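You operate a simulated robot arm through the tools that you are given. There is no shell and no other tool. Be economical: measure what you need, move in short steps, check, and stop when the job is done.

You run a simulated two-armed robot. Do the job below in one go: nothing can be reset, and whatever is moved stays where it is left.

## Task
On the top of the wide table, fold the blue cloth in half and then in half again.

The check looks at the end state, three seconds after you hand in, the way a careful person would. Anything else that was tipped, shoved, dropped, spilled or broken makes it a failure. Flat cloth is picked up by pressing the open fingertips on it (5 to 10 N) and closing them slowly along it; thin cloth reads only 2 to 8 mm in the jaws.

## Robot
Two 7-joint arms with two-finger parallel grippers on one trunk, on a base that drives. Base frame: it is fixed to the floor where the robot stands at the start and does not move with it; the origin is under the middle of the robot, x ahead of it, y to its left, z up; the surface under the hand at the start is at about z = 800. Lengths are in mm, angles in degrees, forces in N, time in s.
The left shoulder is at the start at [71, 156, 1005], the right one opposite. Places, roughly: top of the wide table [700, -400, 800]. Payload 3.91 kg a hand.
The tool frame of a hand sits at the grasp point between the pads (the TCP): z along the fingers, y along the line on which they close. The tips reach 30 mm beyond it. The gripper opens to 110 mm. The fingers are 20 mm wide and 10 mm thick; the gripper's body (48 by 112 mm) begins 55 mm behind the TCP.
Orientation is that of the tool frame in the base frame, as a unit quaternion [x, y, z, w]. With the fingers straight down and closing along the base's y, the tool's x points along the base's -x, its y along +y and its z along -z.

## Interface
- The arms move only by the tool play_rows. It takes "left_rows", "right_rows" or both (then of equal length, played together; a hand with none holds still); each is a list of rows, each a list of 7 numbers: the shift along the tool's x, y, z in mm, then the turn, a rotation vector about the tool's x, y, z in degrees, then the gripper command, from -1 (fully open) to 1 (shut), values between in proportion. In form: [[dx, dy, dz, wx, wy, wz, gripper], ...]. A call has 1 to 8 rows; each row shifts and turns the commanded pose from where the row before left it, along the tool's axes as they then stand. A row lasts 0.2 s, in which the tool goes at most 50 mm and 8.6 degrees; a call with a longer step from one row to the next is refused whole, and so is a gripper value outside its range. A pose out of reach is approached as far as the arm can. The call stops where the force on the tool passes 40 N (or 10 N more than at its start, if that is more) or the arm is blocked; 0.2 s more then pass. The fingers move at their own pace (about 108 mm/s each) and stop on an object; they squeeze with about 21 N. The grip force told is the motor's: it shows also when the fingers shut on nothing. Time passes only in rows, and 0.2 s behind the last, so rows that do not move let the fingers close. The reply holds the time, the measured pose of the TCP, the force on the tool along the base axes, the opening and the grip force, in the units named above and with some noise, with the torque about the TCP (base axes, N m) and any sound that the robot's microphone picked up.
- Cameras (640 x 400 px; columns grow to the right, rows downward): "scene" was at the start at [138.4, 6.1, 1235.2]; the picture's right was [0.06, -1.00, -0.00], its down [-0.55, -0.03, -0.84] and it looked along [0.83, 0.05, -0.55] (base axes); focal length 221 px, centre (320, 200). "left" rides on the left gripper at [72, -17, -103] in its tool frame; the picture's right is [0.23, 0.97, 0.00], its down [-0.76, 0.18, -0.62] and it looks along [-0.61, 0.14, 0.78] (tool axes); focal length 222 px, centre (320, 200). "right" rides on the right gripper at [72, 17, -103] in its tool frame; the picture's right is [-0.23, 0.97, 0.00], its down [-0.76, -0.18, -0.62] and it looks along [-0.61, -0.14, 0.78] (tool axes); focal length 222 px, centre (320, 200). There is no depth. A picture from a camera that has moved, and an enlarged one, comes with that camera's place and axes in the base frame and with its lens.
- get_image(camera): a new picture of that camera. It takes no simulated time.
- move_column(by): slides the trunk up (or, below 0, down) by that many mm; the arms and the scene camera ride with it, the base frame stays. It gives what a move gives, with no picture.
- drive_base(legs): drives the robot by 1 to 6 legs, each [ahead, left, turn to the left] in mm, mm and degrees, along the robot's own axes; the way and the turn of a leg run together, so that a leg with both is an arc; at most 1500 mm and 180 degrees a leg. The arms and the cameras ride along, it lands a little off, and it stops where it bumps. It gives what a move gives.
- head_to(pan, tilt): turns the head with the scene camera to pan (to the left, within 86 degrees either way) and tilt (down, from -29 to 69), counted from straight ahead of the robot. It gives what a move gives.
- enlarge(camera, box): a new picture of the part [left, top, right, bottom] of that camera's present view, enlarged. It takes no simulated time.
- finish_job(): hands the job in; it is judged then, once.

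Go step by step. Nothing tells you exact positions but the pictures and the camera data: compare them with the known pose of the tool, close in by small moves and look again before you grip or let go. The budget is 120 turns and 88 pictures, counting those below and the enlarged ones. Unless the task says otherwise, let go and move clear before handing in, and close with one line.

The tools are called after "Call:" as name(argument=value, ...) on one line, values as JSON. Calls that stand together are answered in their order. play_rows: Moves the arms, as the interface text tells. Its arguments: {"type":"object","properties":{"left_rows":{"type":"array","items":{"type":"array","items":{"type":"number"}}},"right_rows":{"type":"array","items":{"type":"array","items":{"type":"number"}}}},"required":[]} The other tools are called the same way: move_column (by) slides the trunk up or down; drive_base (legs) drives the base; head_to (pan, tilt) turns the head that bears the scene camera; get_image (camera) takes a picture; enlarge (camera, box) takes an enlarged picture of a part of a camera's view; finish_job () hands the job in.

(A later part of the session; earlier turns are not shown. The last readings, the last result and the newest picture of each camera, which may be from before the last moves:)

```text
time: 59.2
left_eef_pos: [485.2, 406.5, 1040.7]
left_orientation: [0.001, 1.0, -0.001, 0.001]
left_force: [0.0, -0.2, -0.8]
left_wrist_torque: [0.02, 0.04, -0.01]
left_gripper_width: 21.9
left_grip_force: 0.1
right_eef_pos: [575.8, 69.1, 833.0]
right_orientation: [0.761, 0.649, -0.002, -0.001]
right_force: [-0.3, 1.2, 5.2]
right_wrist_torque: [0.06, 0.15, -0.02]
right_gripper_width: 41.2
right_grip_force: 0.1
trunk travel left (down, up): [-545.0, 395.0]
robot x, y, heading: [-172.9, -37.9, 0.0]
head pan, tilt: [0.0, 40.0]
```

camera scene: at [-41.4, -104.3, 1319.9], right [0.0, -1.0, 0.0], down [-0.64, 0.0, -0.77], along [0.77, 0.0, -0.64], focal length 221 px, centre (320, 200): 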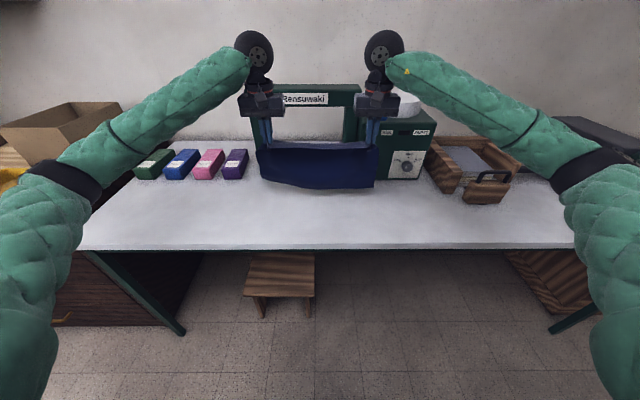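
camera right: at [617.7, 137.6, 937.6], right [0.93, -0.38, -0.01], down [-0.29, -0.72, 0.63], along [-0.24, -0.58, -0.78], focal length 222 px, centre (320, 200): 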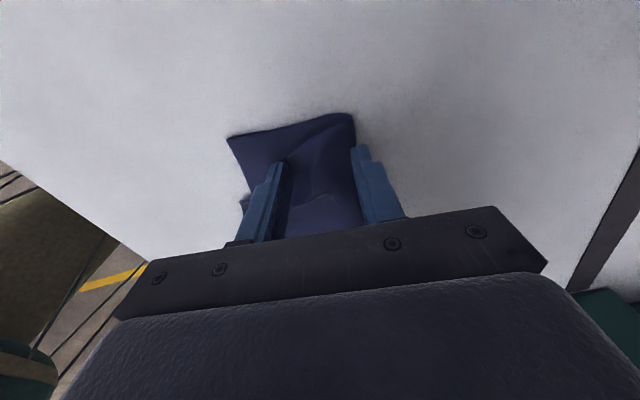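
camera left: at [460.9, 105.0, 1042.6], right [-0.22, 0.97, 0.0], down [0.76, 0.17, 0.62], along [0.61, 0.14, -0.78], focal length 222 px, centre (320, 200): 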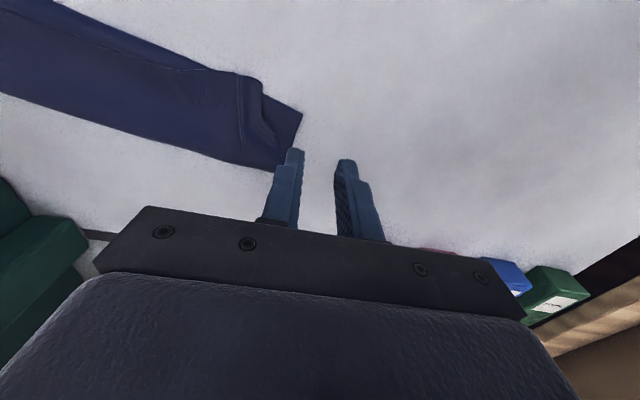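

Call:
play_rows(right_rows=[[0, 0, 0.5, 0, 0, 0, 0.29], [0, 0, 0, 0, 0, 0, 0.33], [0, 0, 0, 0, 0, 0, 0.37], [0, 0, 0, 0, 0, 0, 0.41], [0, 0, 0, 0, 0, 0, 0.45], [0, 0, 0, 0, 0, 0, 0.49], [0, 0, 0, 0, 0, 0, 0.53], [0, 0, 0, 0, 0, 0, 0.57]])

Call:
play_rows(right_rows=[[0, 0, 0, 0, 0, 0, 0.62], [0, 0, 0, 0, 0, 0, 0.67], [0, 0, 0, 0, 0, 0, 0.72], [0, 0, 0, 0, 0, 0, 0.77], [0, 0, 0, 0, 0, 0, 0.82], [0, 0, 0, 0, 0, 0, 0.88], [0, 0, 0, 0, 0, 0, 0.94], [0, 0, 0, 0, 0, 0, 1]])

Call:
enlarge(camera="right", box=[200, 80, 420, 240])

```text
time: 61.0
left_eef_pos: [485.8, 406.5, 1040.2]
left_orientation: [0.001, 1.0, -0.001, 0.0]
left_force: [-0.4, 0.6, 0.0]
left_wrist_torque: [-0.03, 0.04, -0.03]
left_gripper_width: 22.0
left_grip_force: 0.1
right_eef_pos: [575.6, 68.2, 832.7]
right_orientation: [0.76, 0.65, -0.003, -0.002]
right_force: [2.1, -0.3, 14.0]
right_wrist_torque: [0.01, 0.13, 0.0]
right_gripper_width: 22.6
right_grip_force: 0.2
trunk travel left (down, up): [-545.0, 395.0]
robot x, y, heading: [-174.7, -31.2, -0.2]
head pan, tilt: [0.0, 40.0]
```

```text
time: 62.8
left_eef_pos: [485.3, 407.4, 1040.9]
left_orientation: [0.0, 1.0, 0.0, 0.0]
left_force: [0.1, -0.1, 0.1]
left_wrist_torque: [-0.01, 0.02, 0.04]
left_gripper_width: 22.0
left_grip_force: 0.0
right_eef_pos: [575.7, 68.6, 833.3]
right_orientation: [0.761, 0.649, -0.002, -0.001]
right_force: [1.5, -0.8, 14.4]
right_wrist_torque: [-0.04, 0.07, 0.0]
right_gripper_width: 4.0
right_grip_force: 21.2
trunk travel left (down, up): [-545.0, 395.0]
robot x, y, heading: [-175.8, -34.3, -0.2]
head pan, tilt: [0.0, 40.0]
```

```text
2.50 times, centred on (310, 160) of right
camera zoom: at [605.2, 138.1, 936.2], right [0.93, -0.38, 0.0], down [-0.29, -0.72, 0.63], along [-0.24, -0.58, -0.78], focal length 555 px, centre (345, 300)
```

zoom: 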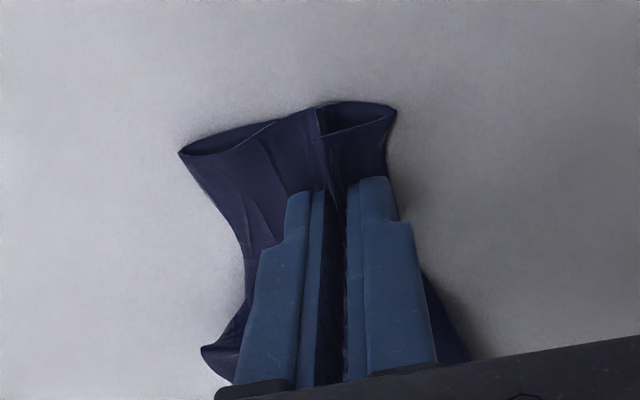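

The jaws read 4.0 mm, about twice the single-layer reading, so both layers seem held. I'll lift a little and check.

Call:
play_rows(right_rows=[[0, 0, -5, 0, 0, 0, 1], [0, 0, -10, 0, 0, 0, 1], [-5, 0, -15, 0, 0, 0, 1], [-5, 0, -15, 0, 0, 0, 1], [-5, 0, -15, 0, 0, 0, 1], [0, 0, 0, 0, 0, 0, 1]])

Call:
enlarge(camera="scene", box=[260, 140, 460, 265])

```text
time: 64.2
left_eef_pos: [486.3, 407.0, 1039.5]
left_orientation: [0.001, 1.0, 0.001, -0.001]
left_force: [-0.9, 0.0, -0.2]
left_wrist_torque: [-0.04, 0.0, -0.01]
left_gripper_width: 21.8
left_grip_force: 0.0
right_eef_pos: [573.4, 55.3, 891.1]
right_orientation: [0.76, 0.649, -0.002, -0.002]
right_force: [0.2, -0.9, -0.6]
right_wrist_torque: [0.0, 0.05, 0.04]
right_gripper_width: 3.7
right_grip_force: 21.1
trunk travel left (down, up): [-545.0, 395.0]
robot x, y, heading: [-173.2, -32.3, -0.0]
head pan, tilt: [0.0, 40.0]
```

```text
3.20 times, centred on (360, 202) of scene
camera zoom: at [-40.1, -32.0, 1319.9], right [0.0, -1.0, 0.0], down [-0.64, 0.0, -0.77], along [0.77, 0.0, -0.64], focal length 707 px, centre (192, 192)
```

zoom: 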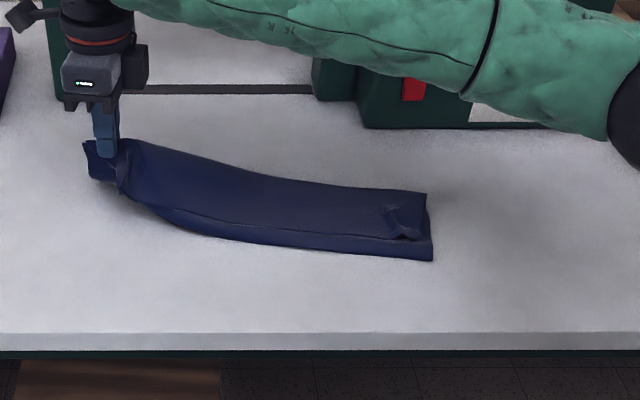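

Both layers come up together. I'll raise the trunk a bit for elbow clearance, then carry the end rightward over the middle while tilting the fingers toward the left.

Call:
move_column(by=50)

Call:
play_rows(right_rows=[[-23.4, 0, 0.8, 0, 4.25, 0, 1], [-23.4, 0, -0.9, 0, 4.25, 0, 1], [-23.3, 0, -2.7, 0, 4.25, 0, 1], [-23, 0, -4.4, 0, 4.25, 0, 1], [-22.6, 0, -6, 0, 4.25, 0, 1], [-22.1, 0, -7.8, 0, 4.25, 0, 1], [-21.5, 0, -9.4, 0, 4.25, 0, 1], [-20.7, 0, -10.9, 0, 4.25, 0, 1]])

Call:
get_image(camera="scene")

```text
time: 65.1
left_eef_pos: [485.8, 407.5, 1089.4]
left_orientation: [0.001, 1.0, 0.001, -0.002]
left_force: [0.4, 0.0, -0.3]
left_wrist_torque: [0.01, 0.02, -0.02]
left_gripper_width: 21.8
left_grip_force: 0.0
right_eef_pos: [574.3, 54.3, 941.1]
right_orientation: [0.761, 0.649, -0.002, -0.002]
right_force: [-0.3, 0.1, 0.0]
right_wrist_torque: [0.01, 0.03, -0.01]
right_gripper_width: 3.7
right_grip_force: 21.2
trunk travel left (down, up): [-595.0, 345.0]
robot x, y, heading: [-176.1, -34.6, -0.3]
head pan, tilt: [0.0, 40.0]
```

```text
time: 66.9
left_eef_pos: [484.6, 407.3, 1091.6]
left_orientation: [0.001, 1.0, 0.001, 0.0]
left_force: [-0.3, 0.9, -1.4]
left_wrist_torque: [0.01, -0.04, 0.0]
left_gripper_width: 21.7
left_grip_force: 0.1
right_eef_pos: [544.7, -131.1, 936.5]
right_orientation: [0.727, 0.622, 0.221, -0.192]
right_force: [0.6, 0.7, -0.5]
right_wrist_torque: [0.01, 0.01, -0.01]
right_gripper_width: 3.9
right_grip_force: 21.2
trunk travel left (down, up): [-595.0, 345.0]
robot x, y, heading: [-174.1, -31.8, -0.2]
head pan, tilt: [0.0, 40.0]
```

```text
28 pictures are left
camera scene: at [-40.7, -33.2, 1370.1], right [0.0, -1.0, 0.0], down [-0.64, 0.0, -0.77], along [0.77, 0.0, -0.64], focal length 221 px, centre (320, 200)
```

scene: 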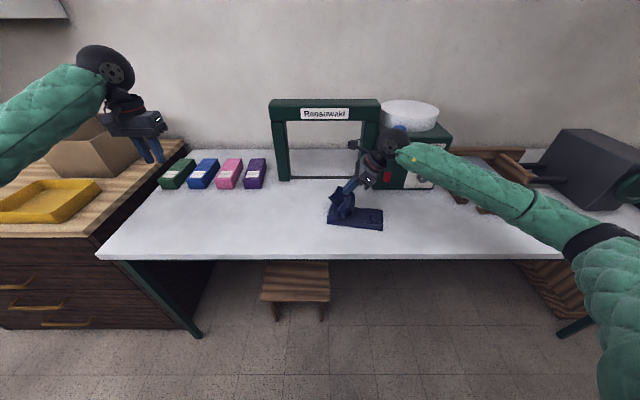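

Call:
enlarge(camera="scene", box=[270, 120, 470, 245])

```text
3.20 times, centred on (370, 182) of scene
camera zoom: at [-40.7, -33.2, 1370.1], right [0.0, -1.0, 0.0], down [-0.64, 0.0, -0.77], along [0.77, 0.0, -0.64], focal length 707 px, centre (160, 256)
```

zoom: 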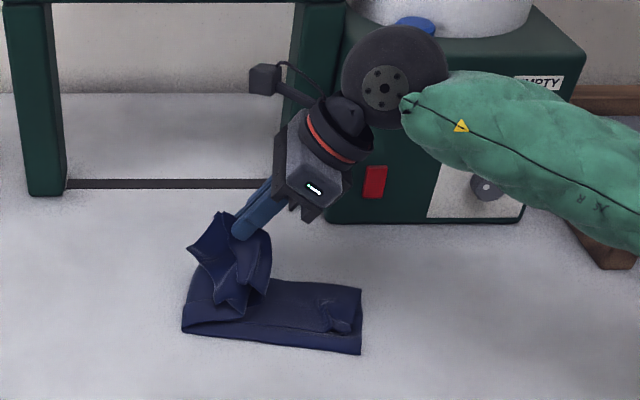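

The carry looks right: the bottom half lies between y≈−68 and −261. I'll continue with the first part of the descent toward the right end.

Call:
play_rows(right_rows=[[-19.4, 0, -10.6, 0, 4.25, 0, 1], [-20.4, 0, -9.7, 0, 4.25, 0, 1], [-20.8, 0, -6.9, 0, 4.25, 0, 1], [-21.8, 0, -4.2, 0, 4.25, 0, 1], [-23.3, 0, -1.7, 0, 4.25, 0, 1], [0, 0, 0, 0, 0, 0, 1]])

Call:
enlarge(camera="scene", box=[270, 120, 470, 245])

```text
time: 68.3
left_eef_pos: [486.9, 407.0, 1090.1]
left_orientation: [0.001, 1.0, 0.0, 0.0]
left_force: [-0.2, 0.1, 0.3]
left_wrist_torque: [-0.03, 0.01, 0.01]
left_gripper_width: 22.1
left_grip_force: 0.0
right_eef_pos: [527.7, -227.1, 889.8]
right_orientation: [0.675, 0.575, 0.35, -0.303]
right_force: [0.6, -0.2, -0.8]
right_wrist_torque: [0.0, -0.04, 0.02]
right_gripper_width: 3.8
right_grip_force: 20.9
trunk travel left (down, up): [-595.0, 345.0]
robot x, y, heading: [-176.2, -30.8, 0.1]
head pan, tilt: [0.0, 40.0]
```

```text
3.20 times, centred on (370, 182) of scene
camera zoom: at [-40.3, -31.9, 1369.9], right [0.0, -1.0, 0.0], down [-0.64, 0.0, -0.77], along [0.77, 0.0, -0.64], focal length 707 px, centre (160, 256)
```

zoom: 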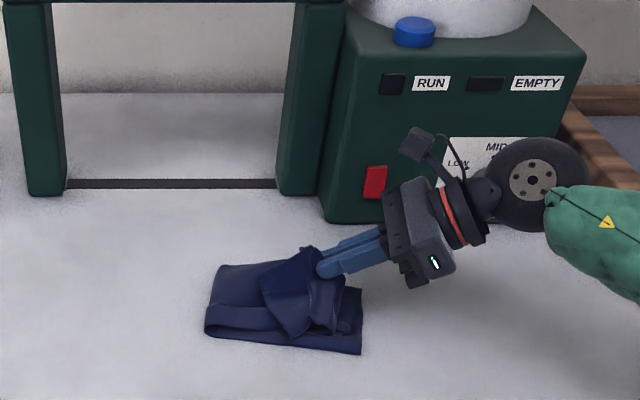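

Nearly there. I'll extend the end to the right first, then lower with a slight leftward move so the flap lays outward.

Call:
play_rows(right_rows=[[-18.7, 0, -7.7, 0, 4.25, 0, 1], [-20.7, 0, -7.5, 0, 4.25, 0, 1], [-21.4, 0, -7.3, 0, 4.25, 0, 1], [0, 0, 0, 0, 0, 0, 1]])

Call:
enlarge(camera="scene", box=[300, 160, 440, 248])

Call:
get_image(camera="right")

```text
time: 69.3
left_eef_pos: [485.9, 407.1, 1090.8]
left_orientation: [0.001, 1.0, 0.001, 0.0]
left_force: [-0.3, -0.9, -0.2]
left_wrist_torque: [0.0, -0.01, 0.01]
left_gripper_width: 22.0
left_grip_force: 0.1
right_eef_pos: [521.1, -275.2, 849.5]
right_orientation: [0.632, 0.538, 0.423, -0.364]
right_force: [0.2, 0.7, 0.5]
right_wrist_torque: [0.02, -0.02, 0.0]
right_gripper_width: 3.9
right_grip_force: 20.7
trunk travel left (down, up): [-595.0, 345.0]
robot x, y, heading: [-174.3, -28.8, -0.2]
head pan, tilt: [0.0, 40.0]
```

```text
4.55 times, centred on (370, 204) of scene
camera zoom: at [-40.4, -31.8, 1369.9], right [0.0, -1.0, 0.0], down [-0.64, 0.0, -0.77], along [0.77, 0.0, -0.64], focal length 1005 px, centre (93, 182)
```

zoom: 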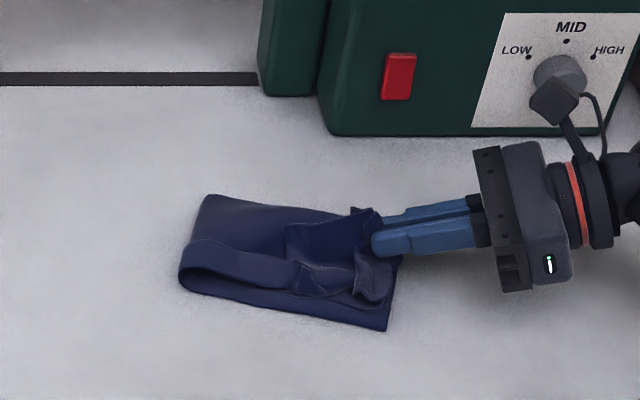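

```text
24 pictures are left
camera right: at [528.8, -345.8, 955.0], right [0.95, -0.24, -0.22], down [-0.31, -0.82, -0.47], along [-0.07, 0.51, -0.86], focal length 222 px, centre (320, 200)
```

right: 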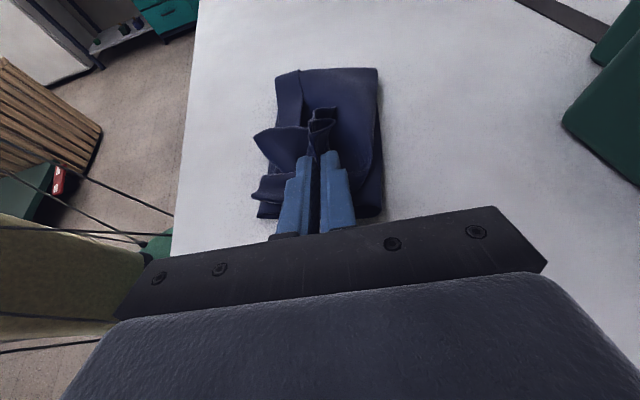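

The end flap is cuffed back on top toward the left. With the right hand still gripping, I'll raise it and tilt past horizontal so the flap falls over to the right.

Call:
play_rows(right_rows=[[6.8, 0, -0.6, 0, 4, 0, 1], [6.8, 0, -0.1, 0, 4, 0, 1], [6.8, 0, 0.4, 0, 4, 0, 1], [6.7, 0, 0.8, 0, 4, 0, 1], [6.7, 0, 1.3, 0, 4, 0, 1], [6.6, 0, 1.8, 0, 4, 0, 1], [6.4, 0, 2.2, 0, 4, 0, 1], [6.3, 0, 2.7, 0, 4, 0, 1]])

Call:
enlarge(camera="scene", box=[300, 150, 460, 250])

```text
time: 71.1
left_eef_pos: [482.7, 405.0, 1095.7]
left_orientation: [0.003, 1.0, 0.0, 0.002]
left_force: [0.0, -0.1, 0.4]
left_wrist_torque: [0.0, 0.02, -0.05]
left_gripper_width: 22.0
left_grip_force: 0.0
right_eef_pos: [521.0, -264.1, 913.0]
right_orientation: [0.488, 0.42, 0.585, -0.493]
right_force: [0.2, -1.0, -0.3]
right_wrist_torque: [0.01, -0.01, -0.02]
right_gripper_width: 3.8
right_grip_force: 20.5
trunk travel left (down, up): [-595.0, 345.0]
robot x, y, heading: [-173.9, -32.1, -0.2]
head pan, tilt: [0.0, 40.0]
```

```text
4.00 times, centred on (380, 200) of scene
camera zoom: at [-46.4, -31.7, 1372.7], right [0.0, -1.0, 0.0], down [-0.64, 0.0, -0.77], along [0.77, 0.0, -0.64], focal length 884 px, centre (80, 200)
```

zoom: 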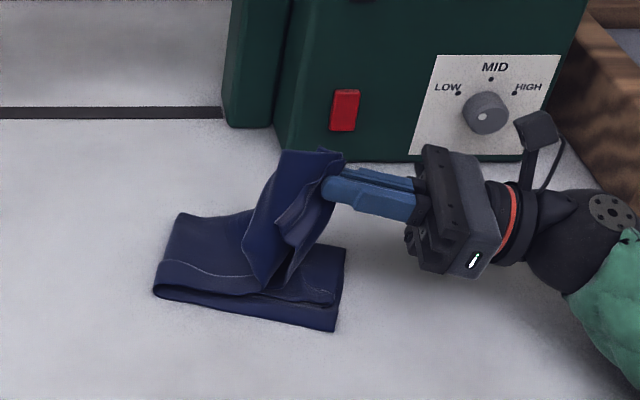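

The corners hang as petals around the pinch, and the elbow is touching lightly. I'll raise the trunk a bit and tilt back to about 68°. Then I'll set down while moving left so friction lays the petals outward to the right.

Call:
move_column(by=40)

Call:
play_rows(right_rows=[[-7.5, 0, -3.7, 0, -4, 0, 1], [-7.8, 0, -3.1, 0, -4, 0, 1], [-7.9, 0, -2.6, 0, -4, 0, 1], [-8.1, 0, -2, 0, -4, 0, 1], [-8.2, 0, -1.4, 0, -4, 0, 1], [-8.3, 0, -0.9, 0, -4, 0, 1], [-8.3, 0, -0.3, 0, -4, 0, 1], [-8.3, 0, 0.3, 0, -4, 0, 1]])

Call:
enlarge(camera="scene", box=[300, 160, 460, 260])

```text
time: 72.0
left_eef_pos: [486.2, 407.6, 1129.1]
left_orientation: [0.001, 1.0, -0.001, -0.001]
left_force: [0.8, -0.1, 0.0]
left_wrist_torque: [0.0, 0.02, -0.01]
left_gripper_width: 22.1
left_grip_force: 0.0
right_eef_pos: [524.7, -259.1, 939.8]
right_orientation: [0.491, 0.415, 0.581, -0.5]
right_force: [0.3, 0.3, -0.1]
right_wrist_torque: [-0.01, -0.02, 0.02]
right_gripper_width: 3.9
right_grip_force: 20.7
trunk travel left (down, up): [-635.0, 305.0]
robot x, y, heading: [-176.6, -32.2, -0.1]
head pan, tilt: [0.0, 40.0]
```

```text
time: 73.8
left_eef_pos: [485.1, 407.3, 1130.9]
left_orientation: [0.001, 1.0, 0.0, 0.0]
left_force: [0.6, 0.5, 0.8]
left_wrist_torque: [0.01, -0.01, 0.01]
left_gripper_width: 22.0
left_grip_force: 0.0
right_eef_pos: [520.4, -278.7, 877.5]
right_orientation: [0.632, 0.537, 0.423, -0.365]
right_force: [0.2, 0.1, -0.3]
right_wrist_torque: [0.0, 0.0, 0.01]
right_gripper_width: 3.8
right_grip_force: 21.2
trunk travel left (down, up): [-635.0, 305.0]
robot x, y, heading: [-173.8, -34.1, 0.1]
head pan, tilt: [0.0, 40.0]
```

```text
4.00 times, centred on (380, 210) of scene
camera zoom: at [-40.4, -32.3, 1409.9], right [0.0, -1.0, 0.0], down [-0.64, 0.0, -0.77], along [0.77, 0.0, -0.64], focal length 884 px, centre (80, 160)
```

zoom: 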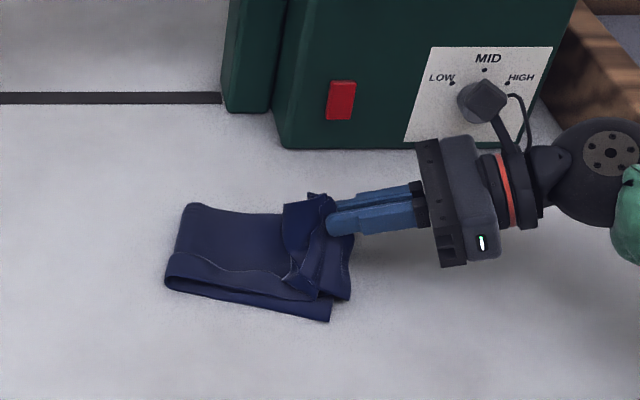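

The petals now hang near the right end. I'll lower while moving left.

Call:
play_rows(right_rows=[[-8.5, 0, 5.5, 0, 0, 0, 1], [-7, 0, 8, 0, 0, 0, 1], [-5.8, 0, 9.6, 0, 0, 0, 1], [-5.8, 0, 9.6, 0, 0, 0, 1], [-5.8, 0, 9.6, 0, 0, 0, 1], [-3, 0, 7, 0, 0, 0, 1], [0, 0, 0, 0, 0, 0, 1]])

Call:
enlarge(camera="scene", box=[300, 160, 460, 260])

```text
time: 75.4
left_eef_pos: [484.8, 406.5, 1131.6]
left_orientation: [0.0, 1.0, -0.001, 0.001]
left_force: [-0.3, 0.0, 0.3]
left_wrist_torque: [0.01, 0.06, 0.02]
left_gripper_width: 22.0
left_grip_force: 0.1
right_eef_pos: [526.6, -246.1, 827.0]
right_orientation: [0.631, 0.538, 0.425, -0.364]
right_force: [1.1, -3.0, 20.5]
right_wrist_torque: [0.27, 0.08, 0.06]
right_gripper_width: 3.8
right_grip_force: 21.0
trunk travel left (down, up): [-635.0, 305.0]
robot x, y, heading: [-178.6, -32.2, -0.1]
head pan, tilt: [0.0, 40.0]
```

```text
4.00 times, centred on (380, 210) of scene
camera zoom: at [-41.7, -32.3, 1410.4], right [0.0, -1.0, 0.0], down [-0.64, 0.0, -0.77], along [0.77, 0.0, -0.64], focal length 884 px, centre (80, 160)
```

zoom: 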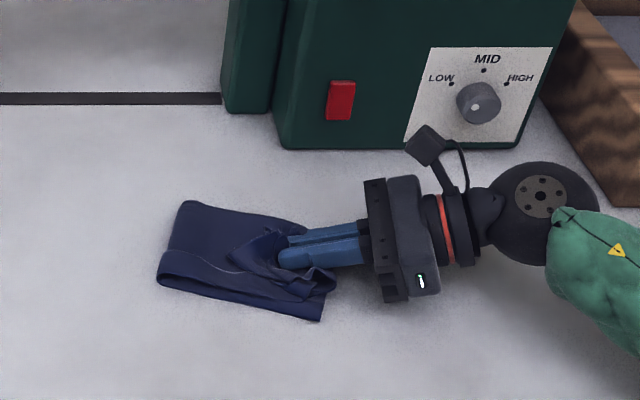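

The near corner has laid out to the right. I'll ease up, release and withdraw along the finger axis.

Call:
play_rows(right_rows=[[2, 0, 0, 0, 0, 0, 0.9], [0, 0, 0, 0, 0, 0, 0.7], [0, 0, 0, 0, 0, 0, 0.6], [0, 0, -15, 0, 0, 0, 0.6], [0, 0, -30, 0, 0, 0, 0.6], [10, 0, -40, 0, 0, 0, 0.6], [20, 0, -40, 0, 0, 0, 0.6], [20, 0, -40, 0, 0, 0, 0.6]])

Call:
enlarge(camera="scene", box=[320, 175, 400, 250])

Call:
get_image(camera="right")

```text
time: 77.2
left_eef_pos: [483.9, 408.2, 1130.9]
left_orientation: [0.001, 1.0, 0.0, 0.0]
left_force: [0.0, 1.0, -0.5]
left_wrist_torque: [-0.01, -0.04, 0.0]
left_gripper_width: 22.3
left_grip_force: 0.0
right_eef_pos: [505.2, -379.1, 934.5]
right_orientation: [0.632, 0.538, 0.423, -0.365]
right_force: [0.6, -0.2, -0.1]
right_wrist_torque: [0.02, 0.03, 0.01]
right_gripper_width: 21.8
right_grip_force: 0.2
trunk travel left (down, up): [-635.0, 305.0]
robot x, y, heading: [-177.4, -33.5, -0.0]
head pan, tilt: [0.0, 40.0]
```

```text
5.33 times, centred on (360, 212) of scene
camera zoom: at [-41.2, -32.5, 1410.0], right [0.0, -1.0, 0.0], down [-0.64, 0.0, -0.77], along [0.77, 0.0, -0.64], focal length 1179 px, centre (107, 133)
```

zoom: 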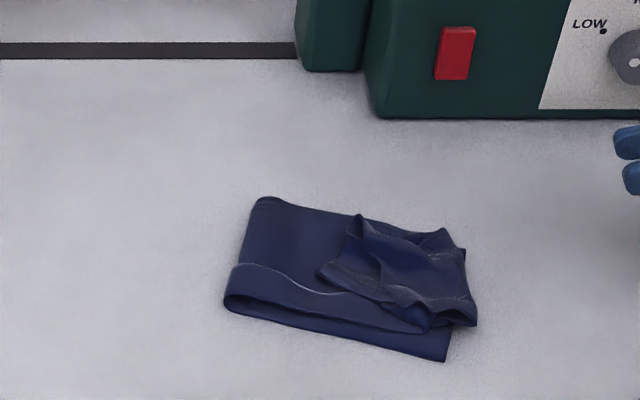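

```text
19 pictures are left
camera right: at [513.0, -449.7, 1041.7], right [0.95, -0.24, -0.22], down [-0.31, -0.83, -0.47], along [-0.07, 0.51, -0.86], focal length 222 px, centre (320, 200)
```

right: 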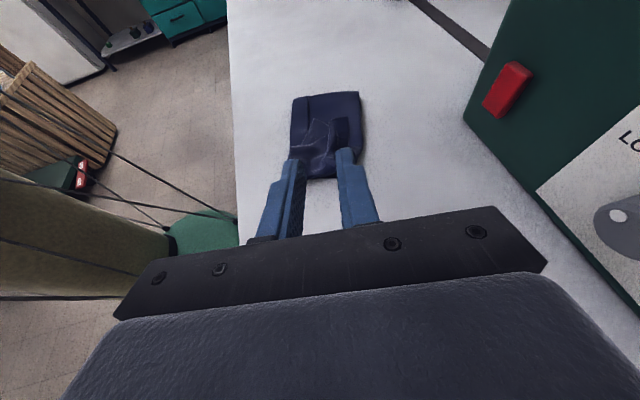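

The second fold is in place, but the end is cuffed back with its flap edge near y≈−180 to −210. I'll bring in the left hand with fingers pointing right and slip a finger under the flap. Then I'll grip it and flip it out to the right.

Call:
play_rows(left_rows=[[-5, -48, 8, 0, 0, 0, 0.5], [-5, -48, 8, 0, 0, 0, 0.5], [-5, -48, 8, 0, 0, 0, 0.5], [-5, -48, 8, 0, 0, 0, 0.5], [-5, -48, 8, 0, 0, 0, 0.5], [-5, -48, 8, 0, 0, 0, 0.5], [-5, -48, 8, 0, 0, 0, 0.5], [-5, -48, 8, 0, 0, 0, 0.5]])

Call:
play_rows(left_rows=[[-2, 0, 0, 7, 0, 0, 0.5], [-2, 0, 0, 7, 0, 0, 0.5], [-2, 0, 0, 7, 0, 0, 0.5], [-2, 0, 0, 7, 0, 0, 0.5], [-2, 0, 0, 7, 0, 0, 0.5], [-2, 0, 0, 7, 0, 0, 0.5], [-2, 0, 0, 7, 0, 0, 0.5], [-2, 0, 0, 7, 0, 0, 0.5]])

Call:
play_rows(left_rows=[[-1, 12.5, 37, 0, 0, 0, 0.5], [-1, 12.5, 37, 0, 0, 0, 0.5], [-1, 12.5, 37, 0, 0, 0, 0.5], [-1, 12.5, 37, 0, 0, 0, 0.5], [-1, 12.5, 37, 0, 0, 0, 0.5], [0, 0, 0, 0, 0, 0, 0.5]])

Call:
get_image(camera="left")

Call:
enlarge(camera="scene", box=[290, 145, 450, 245])

```text
time: 79.0
left_eef_pos: [525.2, 22.7, 1064.6]
left_orientation: [0.001, 1.0, 0.001, -0.001]
left_force: [-1.1, -0.4, -0.3]
left_wrist_torque: [0.01, 0.01, 0.02]
left_gripper_width: 27.7
left_grip_force: 0.0
right_eef_pos: [505.3, -381.3, 933.2]
right_orientation: [0.631, 0.538, 0.423, -0.366]
right_force: [-0.7, -0.5, -0.2]
right_wrist_torque: [0.0, 0.01, -0.02]
right_gripper_width: 21.8
right_grip_force: 0.0
trunk travel left (down, up): [-635.0, 305.0]
robot x, y, heading: [-172.5, -35.6, -0.1]
head pan, tilt: [0.0, 40.0]
```

```text
time: 80.8
left_eef_pos: [541.5, 23.6, 1065.8]
left_orientation: [0.001, 0.882, -0.471, 0.0]
left_force: [0.5, -0.6, -0.1]
left_wrist_torque: [0.01, 0.01, -0.02]
left_gripper_width: 27.4
left_grip_force: 0.1
right_eef_pos: [505.0, -379.1, 934.4]
right_orientation: [0.631, 0.538, 0.423, -0.365]
right_force: [0.2, 1.0, 0.0]
right_wrist_torque: [0.02, -0.01, -0.01]
right_gripper_width: 22.1
right_grip_force: 0.0
trunk travel left (down, up): [-635.0, 305.0]
robot x, y, heading: [-172.5, -31.9, -0.1]
head pan, tilt: [0.0, 40.0]
```

```text
time: 82.2
left_eef_pos: [544.4, -95.1, 912.6]
left_orientation: [0.001, 0.883, -0.469, 0.0]
left_force: [0.3, -0.9, 0.1]
left_wrist_torque: [-0.04, 0.01, -0.01]
left_gripper_width: 27.3
left_grip_force: 0.0
right_eef_pos: [505.0, -379.6, 935.2]
right_orientation: [0.631, 0.538, 0.423, -0.365]
right_force: [0.1, 0.3, -0.2]
right_wrist_torque: [0.02, 0.04, 0.01]
right_gripper_width: 22.0
right_grip_force: 0.0
trunk travel left (down, up): [-635.0, 305.0]
robot x, y, heading: [-174.8, -30.9, 0.1]
head pan, tilt: [0.0, 40.0]
```

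```text
18 pictures are left
camera left: at [472.5, -20.8, 983.2], right [-0.23, 0.55, -0.81], down [0.76, 0.61, 0.2], along [0.61, -0.57, -0.55], focal length 222 px, centre (320, 200)
```

left: 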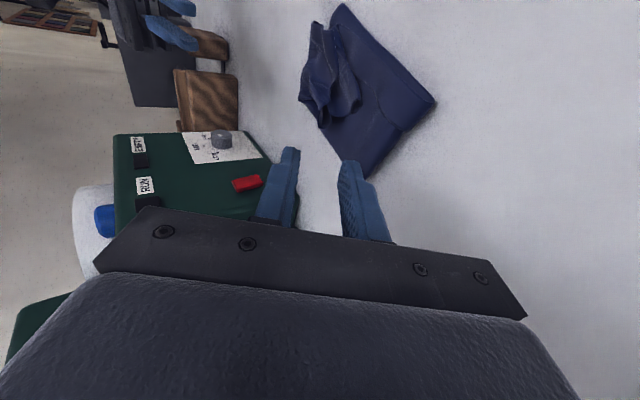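

```text
4.00 times, centred on (370, 195) of scene
camera zoom: at [-40.7, -32.3, 1410.0], right [0.0, -1.0, 0.0], down [-0.64, 0.0, -0.77], along [0.77, 0.0, -0.64], focal length 884 px, centre (120, 220)
```

zoom: 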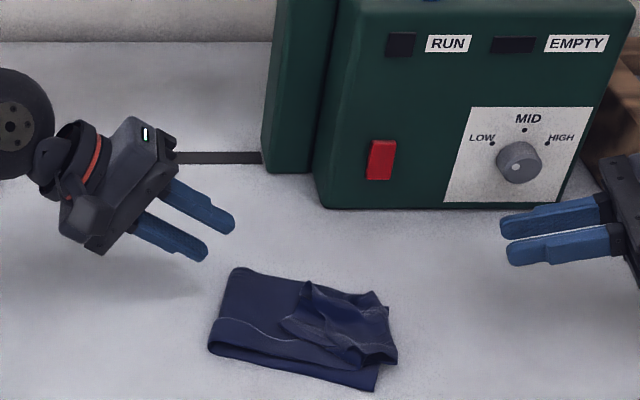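

Call:
enlarge(camera="left", box=[270, 0, 450, 190])

```text
2.11 times, centred on (360, 95) of left
camera zoom: at [472.5, -20.8, 983.2], right [-0.23, 0.55, -0.81], down [0.76, 0.61, 0.2], along [0.61, -0.57, -0.55], focal length 468 px, centre (236, 421)
```

zoom: 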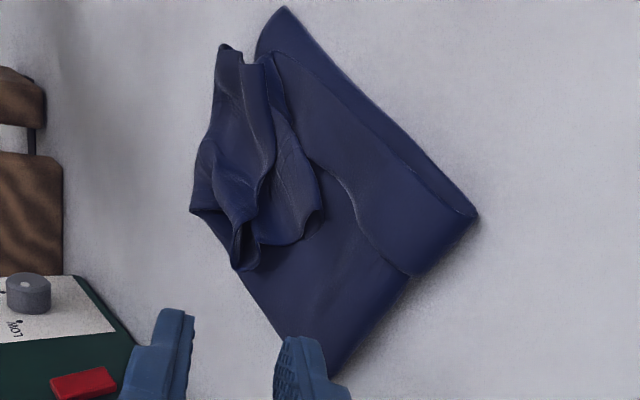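

The flap edge runs from about (518, −173) to (563, −213). I'll bring the left fingers just to the left of it at the right height and look.

Call:
play_rows(left_rows=[[1.3, 7.5, 27.6, 0, 0, 0, 0.5], [1.3, 7.5, 27.6, 0, 0, 0, 0.5], [1.3, 7.5, 24, 0, 0, 0, 0.5], [0, 0, 0, 0, 0, 0, 0.5]])

Call:
enlarge(camera="left", box=[240, 40, 440, 200])

Call:
enlarge(camera="scene", box=[310, 175, 410, 250])

```text
time: 83.2
left_eef_pos: [537.6, -146.6, 856.4]
left_orientation: [0.001, 0.883, -0.469, 0.004]
left_force: [1.2, -0.4, -0.2]
left_wrist_torque: [0.04, 0.01, 0.01]
left_gripper_width: 27.7
left_grip_force: 0.1
right_eef_pos: [500.6, -377.9, 940.8]
right_orientation: [0.629, 0.54, 0.425, -0.363]
right_force: [0.1, 0.0, -0.2]
right_wrist_torque: [-0.01, 0.0, 0.0]
right_gripper_width: 22.1
right_grip_force: 0.0
trunk travel left (down, up): [-635.0, 305.0]
robot x, y, heading: [-176.2, -33.5, 0.1]
head pan, tilt: [0.0, 40.0]
```

```text
2.50 times, centred on (340, 120) of left
camera zoom: at [463.9, -71.8, 926.7], right [-0.22, 0.55, -0.81], down [0.76, 0.62, 0.21], along [0.61, -0.57, -0.55], focal length 555 px, centre (270, 400)
```

zoom: 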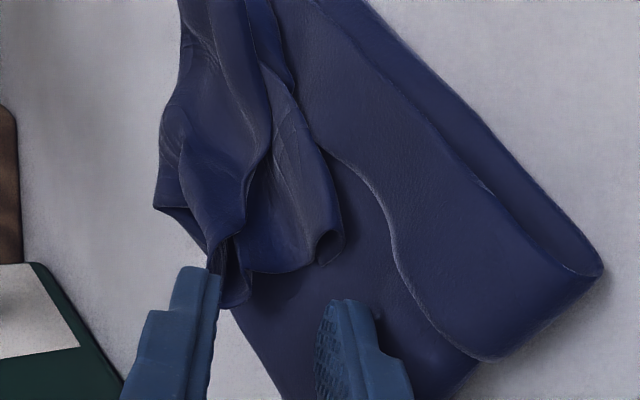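

```text
5.33 times, centred on (360, 212) of scene
camera zoom: at [-50.1, -32.1, 1412.2], right [0.0, -1.0, 0.0], down [-0.64, 0.0, -0.77], along [0.77, 0.0, -0.64], focal length 1179 px, centre (107, 133)
```

zoom: 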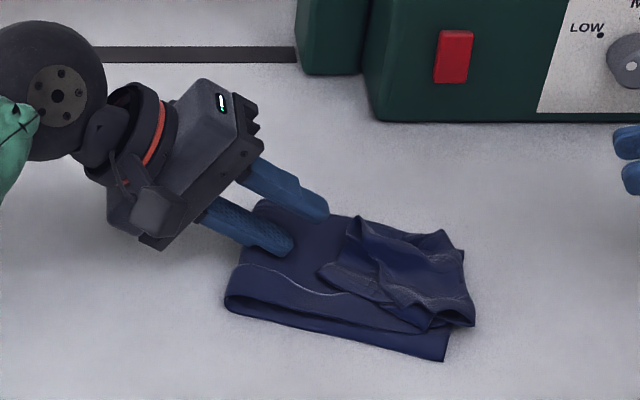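

The elbow is touching again, since the robot has pitched slightly. I'll raise the trunk 50 mm and lower the left hand by the same amount.

Call:
move_column(by=60)

Call:
play_rows(left_rows=[[0, 16.6, 11.2, 0, 0, 0, 0.5], [0, 16.6, 11.2, 0, 0, 0, 0.5], [0, 13, 8.8, 0, 0, 0, 0.5], [0, 0, 0, 0, 0, 0, 0.5]])

```text
time: 84.2
left_eef_pos: [541.6, -150.1, 906.2]
left_orientation: [0.001, 0.883, -0.469, -0.002]
left_force: [-0.3, 0.1, -0.1]
left_wrist_torque: [-0.01, 0.01, -0.02]
left_gripper_width: 27.4
left_grip_force: 0.1
right_eef_pos: [505.8, -380.8, 994.8]
right_orientation: [0.631, 0.537, 0.424, -0.366]
right_force: [0.4, 0.1, 0.2]
right_wrist_torque: [0.04, 0.01, 0.01]
right_gripper_width: 22.2
right_grip_force: 0.0
trunk travel left (down, up): [-695.0, 245.0]
robot x, y, heading: [-173.3, -32.9, -0.4]
head pan, tilt: [0.0, 40.0]
```

```text
time: 85.2
left_eef_pos: [540.1, -149.3, 851.0]
left_orientation: [0.001, 0.883, -0.469, -0.001]
left_force: [-0.2, 0.3, 0.3]
left_wrist_torque: [0.02, 0.05, -0.02]
left_gripper_width: 27.3
left_grip_force: 0.0
right_eef_pos: [505.2, -379.8, 994.1]
right_orientation: [0.633, 0.537, 0.423, -0.363]
right_force: [0.1, -0.2, -0.3]
right_wrist_torque: [-0.02, -0.01, -0.01]
right_gripper_width: 22.1
right_grip_force: 0.1
trunk travel left (down, up): [-695.0, 245.0]
robot x, y, heading: [-174.9, -31.0, -0.0]
head pan, tilt: [0.0, 40.0]
```

Clear now. I'll slide in to the right with the lower finger under the flap edge.

Call:
play_rows(left_rows=[[0, -4, 9, 0, 0, 0, 0.5], [0, -6.9, 11.4, 0, 0, 0, 0.5], [0, -6.9, 11.4, 0, 0, 0, 0.5], [0, -4, 7, 0, 0, 0, 0.5], [0, 0, 0, 0, 0, 0, 0.5]])

Call:
enlarge(camera="left", box=[240, 40, 440, 200])

Call:
enlarge(camera="scene", box=[310, 195, 410, 270])

```text
time: 86.4
left_eef_pos: [541.7, -194.7, 848.4]
left_orientation: [0.001, 0.883, -0.47, -0.001]
left_force: [0.2, -0.2, 0.3]
left_wrist_torque: [0.04, -0.01, -0.02]
left_gripper_width: 27.6
left_grip_force: 0.1
right_eef_pos: [505.6, -379.5, 995.1]
right_orientation: [0.633, 0.537, 0.424, -0.363]
right_force: [0.8, -0.4, 0.5]
right_wrist_torque: [0.02, 0.0, -0.04]
right_gripper_width: 22.0
right_grip_force: 0.0
trunk travel left (down, up): [-695.0, 245.0]
robot x, y, heading: [-180.6, -33.2, 0.0]
head pan, tilt: [0.0, 40.0]
```

```text
2.50 times, centred on (340, 120) of left
camera zoom: at [468.9, -119.1, 919.0], right [-0.23, 0.55, -0.81], down [0.76, 0.61, 0.2], along [0.61, -0.57, -0.56], focal length 555 px, centre (270, 400)
```

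zoom: 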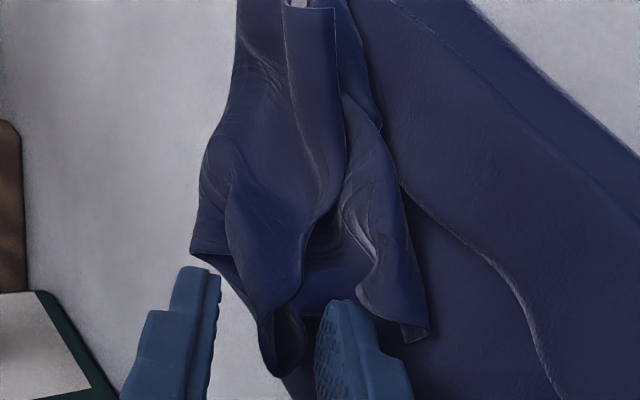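

```text
5.33 times, centred on (360, 232) of scene
camera zoom: at [-40.4, -32.5, 1470.0], right [0.0, -1.0, 0.0], down [-0.64, 0.0, -0.77], along [0.77, 0.0, -0.64], focal length 1179 px, centre (107, 27)
```

zoom: 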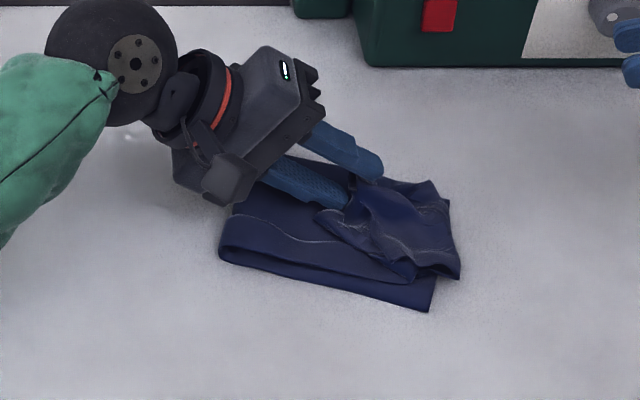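

The lower finger is under the flap with the upper one above it. I'll go a bit deeper, then close.

Call:
play_rows(left_rows=[[0, -5, 8, 0, 0, 0, 0.5], [0, -4, 7, 0, 0, 0, 0.5], [0, 0, 0, 0, 0, 0, 0.65], [0, 0, 0, 0, 0, 0, 0.8], [0, 0, 0, 0, 0, 0, 0.95], [0, 0, 0, 0, 0, 0, 1], [0, 0, 0, 0, 0, 0, 1]])

Call:
enlarge(camera="left", box=[240, 40, 440, 200])

```text
time: 88.0
left_eef_pos: [540.7, -212.4, 846.9]
left_orientation: [0.001, 0.883, -0.47, -0.001]
left_force: [-0.3, 0.4, 0.3]
left_wrist_torque: [0.0, -0.01, -0.01]
left_gripper_width: 3.0
left_grip_force: 21.2
right_eef_pos: [505.9, -380.0, 995.8]
right_orientation: [0.632, 0.537, 0.423, -0.365]
right_force: [-0.2, -0.4, 0.0]
right_wrist_torque: [0.01, -0.02, -0.02]
right_gripper_width: 21.8
right_grip_force: 0.1
trunk travel left (down, up): [-695.0, 245.0]
robot x, y, heading: [-174.7, -31.0, 0.0]
head pan, tilt: [0.0, 40.0]
```

```text
2.50 times, centred on (340, 120) of left
camera zoom: at [468.9, -137.0, 918.3], right [-0.23, 0.55, -0.81], down [0.76, 0.61, 0.2], along [0.61, -0.57, -0.56], focal length 555 px, centre (270, 400)
```

zoom: 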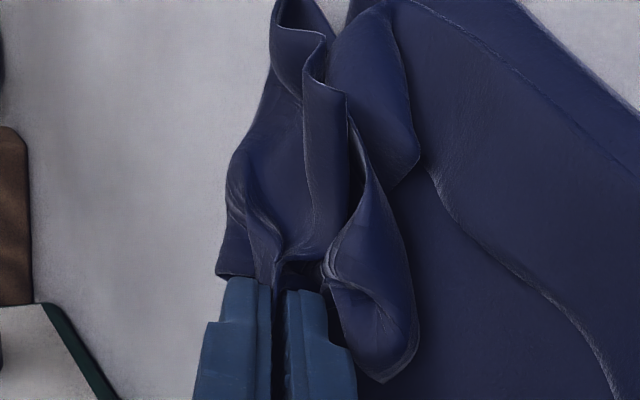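

Gripped (3.0 mm, two layers). I'll rotate the left hand upright while lifting slightly, so the flap stands up, and retract the right hand out of the way.

Call:
play_rows(left_rows=[[0, -6.5, 1.3, -8, 0, 0, 1], [0, -6.6, 0.35, -8, 0, 0, 1], [0, -6.6, -0.6, -8, 0, 0, 1], [0, -6.5, -1.5, -8, 0, 0, 1], [0, -6.2, -2.4, -8, 0, 0, 1], [0, -5.8, -3.2, -8, 0, 0, 1], [0, -5.3, -4, -8, 0, 0, 1], [0, 0, 0, 0, 0, 0, 1]], right_rows=[[0, 0, -25, 0, 0, 0, 0.6], [0, 0, -25, 0, 0, 0, 0.6], [0, 0, -25, 0, 0, 0, 0.6], [0, 0, -25, 0, 0, 0, 0.6], [0, 0, -20, 0, 0, 0, 0.6], [0, 0, -20, 0, 0, 0, 0.6], [0, 0, 0, 0, 0, 0, 0.6], [0, 0, 0, 0, 0, 0, 0.6]])

Call:
enlarge(camera="scene", box=[300, 170, 420, 260])

```text
time: 89.8
left_eef_pos: [540.8, -243.1, 881.5]
left_orientation: [0.001, 1.0, 0.001, 0.0]
left_force: [1.3, 0.3, -0.6]
left_wrist_torque: [-0.05, 0.01, -0.01]
left_gripper_width: 2.6
left_grip_force: 20.6
right_eef_pos: [484.3, -508.7, 1047.2]
right_orientation: [0.632, 0.538, 0.423, -0.364]
right_force: [-0.1, 0.6, 0.1]
right_wrist_torque: [0.0, 0.0, -0.01]
right_gripper_width: 22.1
right_grip_force: 0.1
trunk travel left (down, up): [-695.0, 245.0]
robot x, y, heading: [-179.8, -34.1, -0.4]
head pan, tilt: [0.0, 40.0]
```

```text
4.44 times, centred on (360, 215) of scene
camera zoom: at [-40.5, -32.2, 1470.0], right [0.0, -1.0, 0.0], down [-0.64, 0.0, -0.77], along [0.77, 0.0, -0.64], focal length 982 px, centre (142, 133)
```

zoom: 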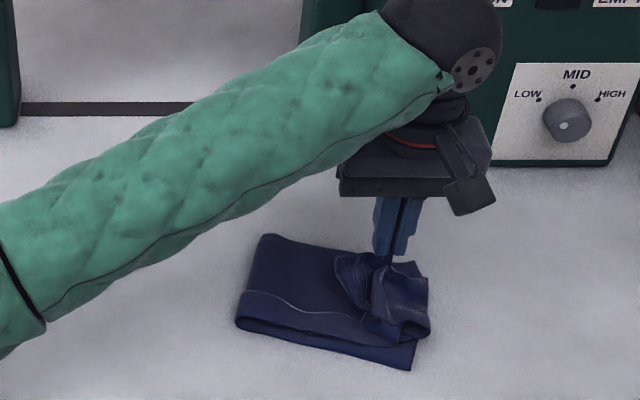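

The flap is upright at the grip, with a lobe still to the left. I'll lift more and lean the fingers the other way, moving right.

Call:
play_rows(left_rows=[[0, -9.5, -6, -8, 0, 0, 1], [0, -8.6, -7.3, -8, 0, 0, 1], [0, -7.5, -8.4, -8, 0, 0, 1], [0, -6.2, -9.3, -8, 0, 0, 1], [0, 0, 0, -8, 0, 0, 1], [0, 0, 0, 0, 0, 0, 1]])

Call:
enlarge(camera="scene", box=[300, 170, 420, 260])

```text
time: 91.2
left_eef_pos: [541.1, -281.2, 903.9]
left_orientation: [0.002, 0.94, 0.342, -0.001]
left_force: [0.5, -0.4, -1.3]
left_wrist_torque: [-0.05, 0.02, -0.02]
left_gripper_width: 2.6
left_grip_force: 21.1
right_eef_pos: [484.8, -508.5, 1048.3]
right_orientation: [0.631, 0.538, 0.423, -0.365]
right_force: [0.2, -0.4, -0.1]
right_wrist_torque: [-0.01, -0.02, 0.0]
right_gripper_width: 22.2
right_grip_force: 0.1
trunk travel left (down, up): [-695.0, 245.0]
robot x, y, heading: [-174.8, -29.5, 0.2]
head pan, tilt: [0.0, 40.0]
```

```text
4.44 times, centred on (360, 215) of scene
camera zoom: at [-39.8, -32.0, 1469.9], right [0.0, -1.0, 0.0], down [-0.64, 0.0, -0.77], along [0.77, 0.0, -0.64], focal length 982 px, centre (142, 133)
```

zoom: 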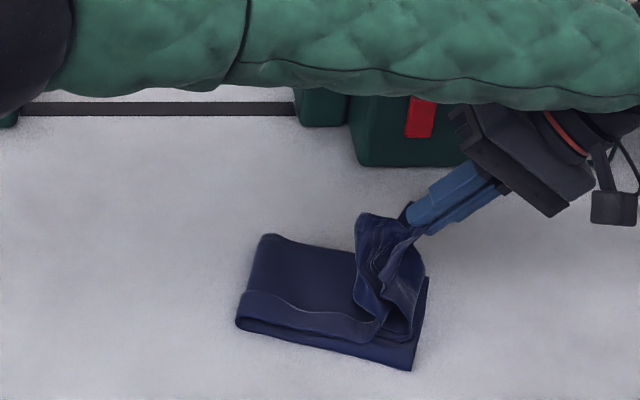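

I'm limiting pictures now. I'll swing right a little, then lower along the finger direction to the left so the end lays outward, and release.

Call:
play_rows(left_rows=[[0, -19.2, -16.1, 0, 0, 0, 1], [0, -0.2, 14.2, 0, 0, 0, 1], [0, -0.2, 14.2, 0, 0, 0, 1], [0, -0.2, 14.2, 0, 0, 0, 1], [0, -0.2, 14.2, 0, 0, 0, 1], [0, -0.2, 14.2, 0, 0, 0, 1], [0, -0.2, 12, 0, 0, 0, 1], [0, 0, 0, 0, 0, 0, 1]])

Call:
enlarge(camera="scene", box=[300, 170, 420, 260])

```text
time: 93.0
left_eef_pos: [541.5, -254.7, 840.6]
left_orientation: [0.001, 0.939, 0.343, 0.0]
left_force: [0.5, -0.9, 1.2]
left_wrist_torque: [0.03, -0.01, 0.0]
left_gripper_width: 2.3
left_grip_force: 21.3
right_eef_pos: [484.7, -508.3, 1048.3]
right_orientation: [0.631, 0.537, 0.424, -0.365]
right_force: [0.0, 0.1, 0.7]
right_wrist_torque: [0.01, -0.05, 0.01]
right_gripper_width: 22.0
right_grip_force: 0.1
trunk travel left (down, up): [-695.0, 245.0]
robot x, y, heading: [-173.5, -34.5, -0.2]
head pan, tilt: [0.0, 40.0]
```

```text
4.44 times, centred on (360, 215) of scene
camera zoom: at [-40.6, -33.3, 1470.0], right [0.0, -1.0, 0.0], down [-0.64, 0.0, -0.77], along [0.77, 0.0, -0.64], focal length 982 px, centre (142, 133)
```

zoom: 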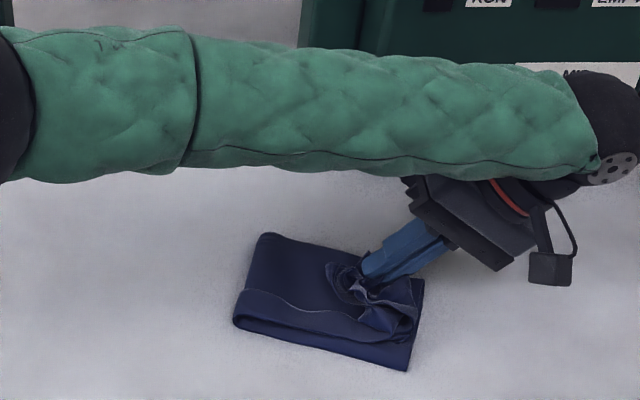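

Looks better. I'll release and withdraw along the finger axis to the upper right.

Call:
play_rows(left_rows=[[0, 0, 2, 0, 0, 0, 0.9], [0, 0, 0, 0, 0, 0, 0.75], [0, 0, 0, 0, 0, 0, 0.65], [0, 0, -12, 0, 0, 0, 0.65], [0, 0, -25, 0, 0, 0, 0.65], [0, 0, -40, 0, 0, 0, 0.65], [0, 0, -45, 0, 0, 0, 0.65], [0, 20, -30, 8, 0, 0, 0.65]])

Call:
enlarge(camera="scene", box=[310, 195, 410, 270])

```text
time: 94.8
left_eef_pos: [541.0, -335.0, 968.7]
left_orientation: [0.001, 0.961, 0.275, -0.001]
left_force: [0.2, 0.7, -0.5]
left_wrist_torque: [-0.05, 0.0, -0.01]
left_gripper_width: 19.3
left_grip_force: 0.0
right_eef_pos: [484.2, -506.6, 1048.6]
right_orientation: [0.633, 0.538, 0.423, -0.363]
right_force: [1.1, 0.1, 1.2]
right_wrist_torque: [-0.02, 0.04, -0.01]
right_gripper_width: 22.1
right_grip_force: 0.0
trunk travel left (down, up): [-695.0, 245.0]
robot x, y, heading: [-176.2, -30.9, -0.0]
head pan, tilt: [0.0, 40.0]
```

```text
5.33 times, centred on (360, 232) of scene
camera zoom: at [-39.6, -29.6, 1469.9], right [0.0, -1.0, 0.0], down [-0.64, 0.0, -0.77], along [0.77, 0.0, -0.64], focal length 1179 px, centre (107, 27)
```

zoom: 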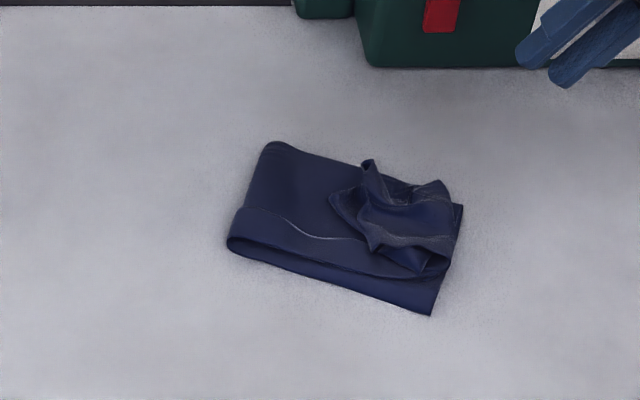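

The outline is tidy, but the second fold is off-centre: about 150 mm below, with a roughly 90 mm cuff. I'll redo it more cleanly by gripping the flap's edge with the left hand and hanging the strip. Then I'll lay the bottom half to the right and fold the held end back left. First I'll reposition the left hand.

Call:
play_rows(left_rows=[[0, 19.5, 12.2, 8, 0, 0, 0.5], [0, 21, 9.4, 8, 0, 0, 0.5], [0, 22.1, 6.3, 8, 0, 0, 0.5], [0, 22.8, 3.2, 8, 0, 0, 0.5], [0, 23, 0, 8, 0, 0, 0.5], [0, 22.8, -3.2, 8, 0, 0, 0.5], [0, 22.1, -6.3, 8, 0, 0, 0.5], [0, 21, -9.4, 8, 0, 0, 0.5]])

Call:
play_rows(left_rows=[[0, 12.2, 19.5, 8, 0, 0, 0.5], [0, 14.8, 17.6, 8, 0, 0, 0.5], [0, 17.1, 15.4, 8, 0, 0, 0.5], [0, 14.5, 9.8, 0, 0, 0, 0.5], [0, 14.5, 9.8, 0, 0, 0, 0.5], [0, 0, 0, 0, 0, 0, 0.5]])

```text
time: 96.6
left_eef_pos: [540.1, -152.0, 969.5]
left_orientation: [0.0, 0.961, -0.277, 0.0]
left_force: [0.0, -0.1, 0.4]
left_wrist_torque: [-0.01, 0.0, 0.0]
left_gripper_width: 27.5
left_grip_force: 0.1
right_eef_pos: [483.9, -507.8, 1048.3]
right_orientation: [0.632, 0.537, 0.423, -0.364]
right_force: [0.4, 0.2, 0.5]
right_wrist_torque: [-0.02, 0.01, 0.01]
right_gripper_width: 22.2
right_grip_force: 0.1
trunk travel left (down, up): [-695.0, 245.0]
robot x, y, heading: [-175.2, -30.4, -0.1]
head pan, tilt: [0.0, 40.0]
```

```text
time: 98.0
left_eef_pos: [540.5, -151.4, 864.4]
left_orientation: [0.001, 0.883, -0.469, 0.0]
left_force: [0.6, 0.0, 0.3]
left_wrist_torque: [-0.02, 0.0, -0.01]
left_gripper_width: 27.6
left_grip_force: 0.1
right_eef_pos: [483.8, -507.7, 1048.0]
right_orientation: [0.632, 0.537, 0.424, -0.364]
right_force: [0.6, -0.1, -0.1]
right_wrist_torque: [-0.01, 0.02, 0.03]
right_gripper_width: 22.2
right_grip_force: 0.1
trunk travel left (down, up): [-695.0, 245.0]
robot x, y, heading: [-177.4, -33.4, -0.3]
head pan, tilt: [0.0, 40.0]
```

Call:
play_rows(left_rows=[[0, 10.8, 7.3, 0, 0, 0, 0.36], [0, -6.1, 9.1, 0, 0, 0, 0.36], [0, -6.1, 9.1, 0, 0, 0, 0.36], [0, -6.1, 9.1, 0, 0, 0, 0.36], [0, -6.1, 9.1, 0, 0, 0, 0.36], [0, 0, 0, 0, 0, 0, 0.36]])

Call:
enlarge(camera="left", box=[220, 20, 440, 200])

```text
time: 99.4
left_eef_pos: [542.3, -196.0, 850.6]
left_orientation: [0.001, 0.883, -0.47, -0.001]
left_force: [-0.2, -0.7, 0.4]
left_wrist_torque: [0.02, -0.01, 0.01]
left_gripper_width: 35.1
left_grip_force: 0.2
right_eef_pos: [484.7, -509.4, 1047.1]
right_orientation: [0.632, 0.537, 0.424, -0.364]
right_force: [0.3, 0.0, 0.3]
right_wrist_torque: [-0.01, 0.02, 0.03]
right_gripper_width: 22.0
right_grip_force: 0.1
trunk travel left (down, up): [-695.0, 245.0]
robot x, y, heading: [-177.0, -29.3, -0.0]
head pan, tilt: [0.0, 40.0]
```

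```text
2.22 times, centred on (330, 110) of left
camera zoom: at [469.9, -121.0, 922.5], right [-0.23, 0.55, -0.81], down [0.76, 0.61, 0.2], along [0.61, -0.57, -0.56], focal length 494 px, centre (298, 400)
```

zoom: 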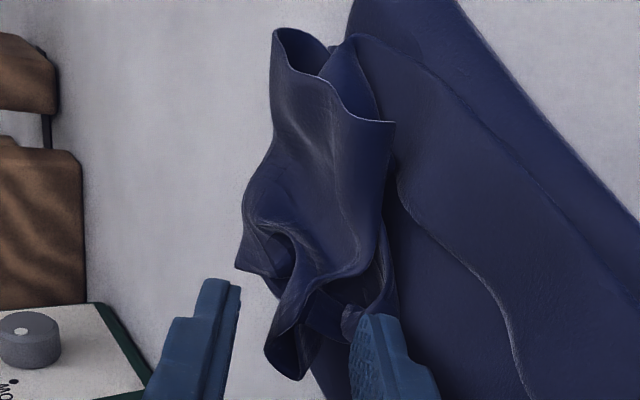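

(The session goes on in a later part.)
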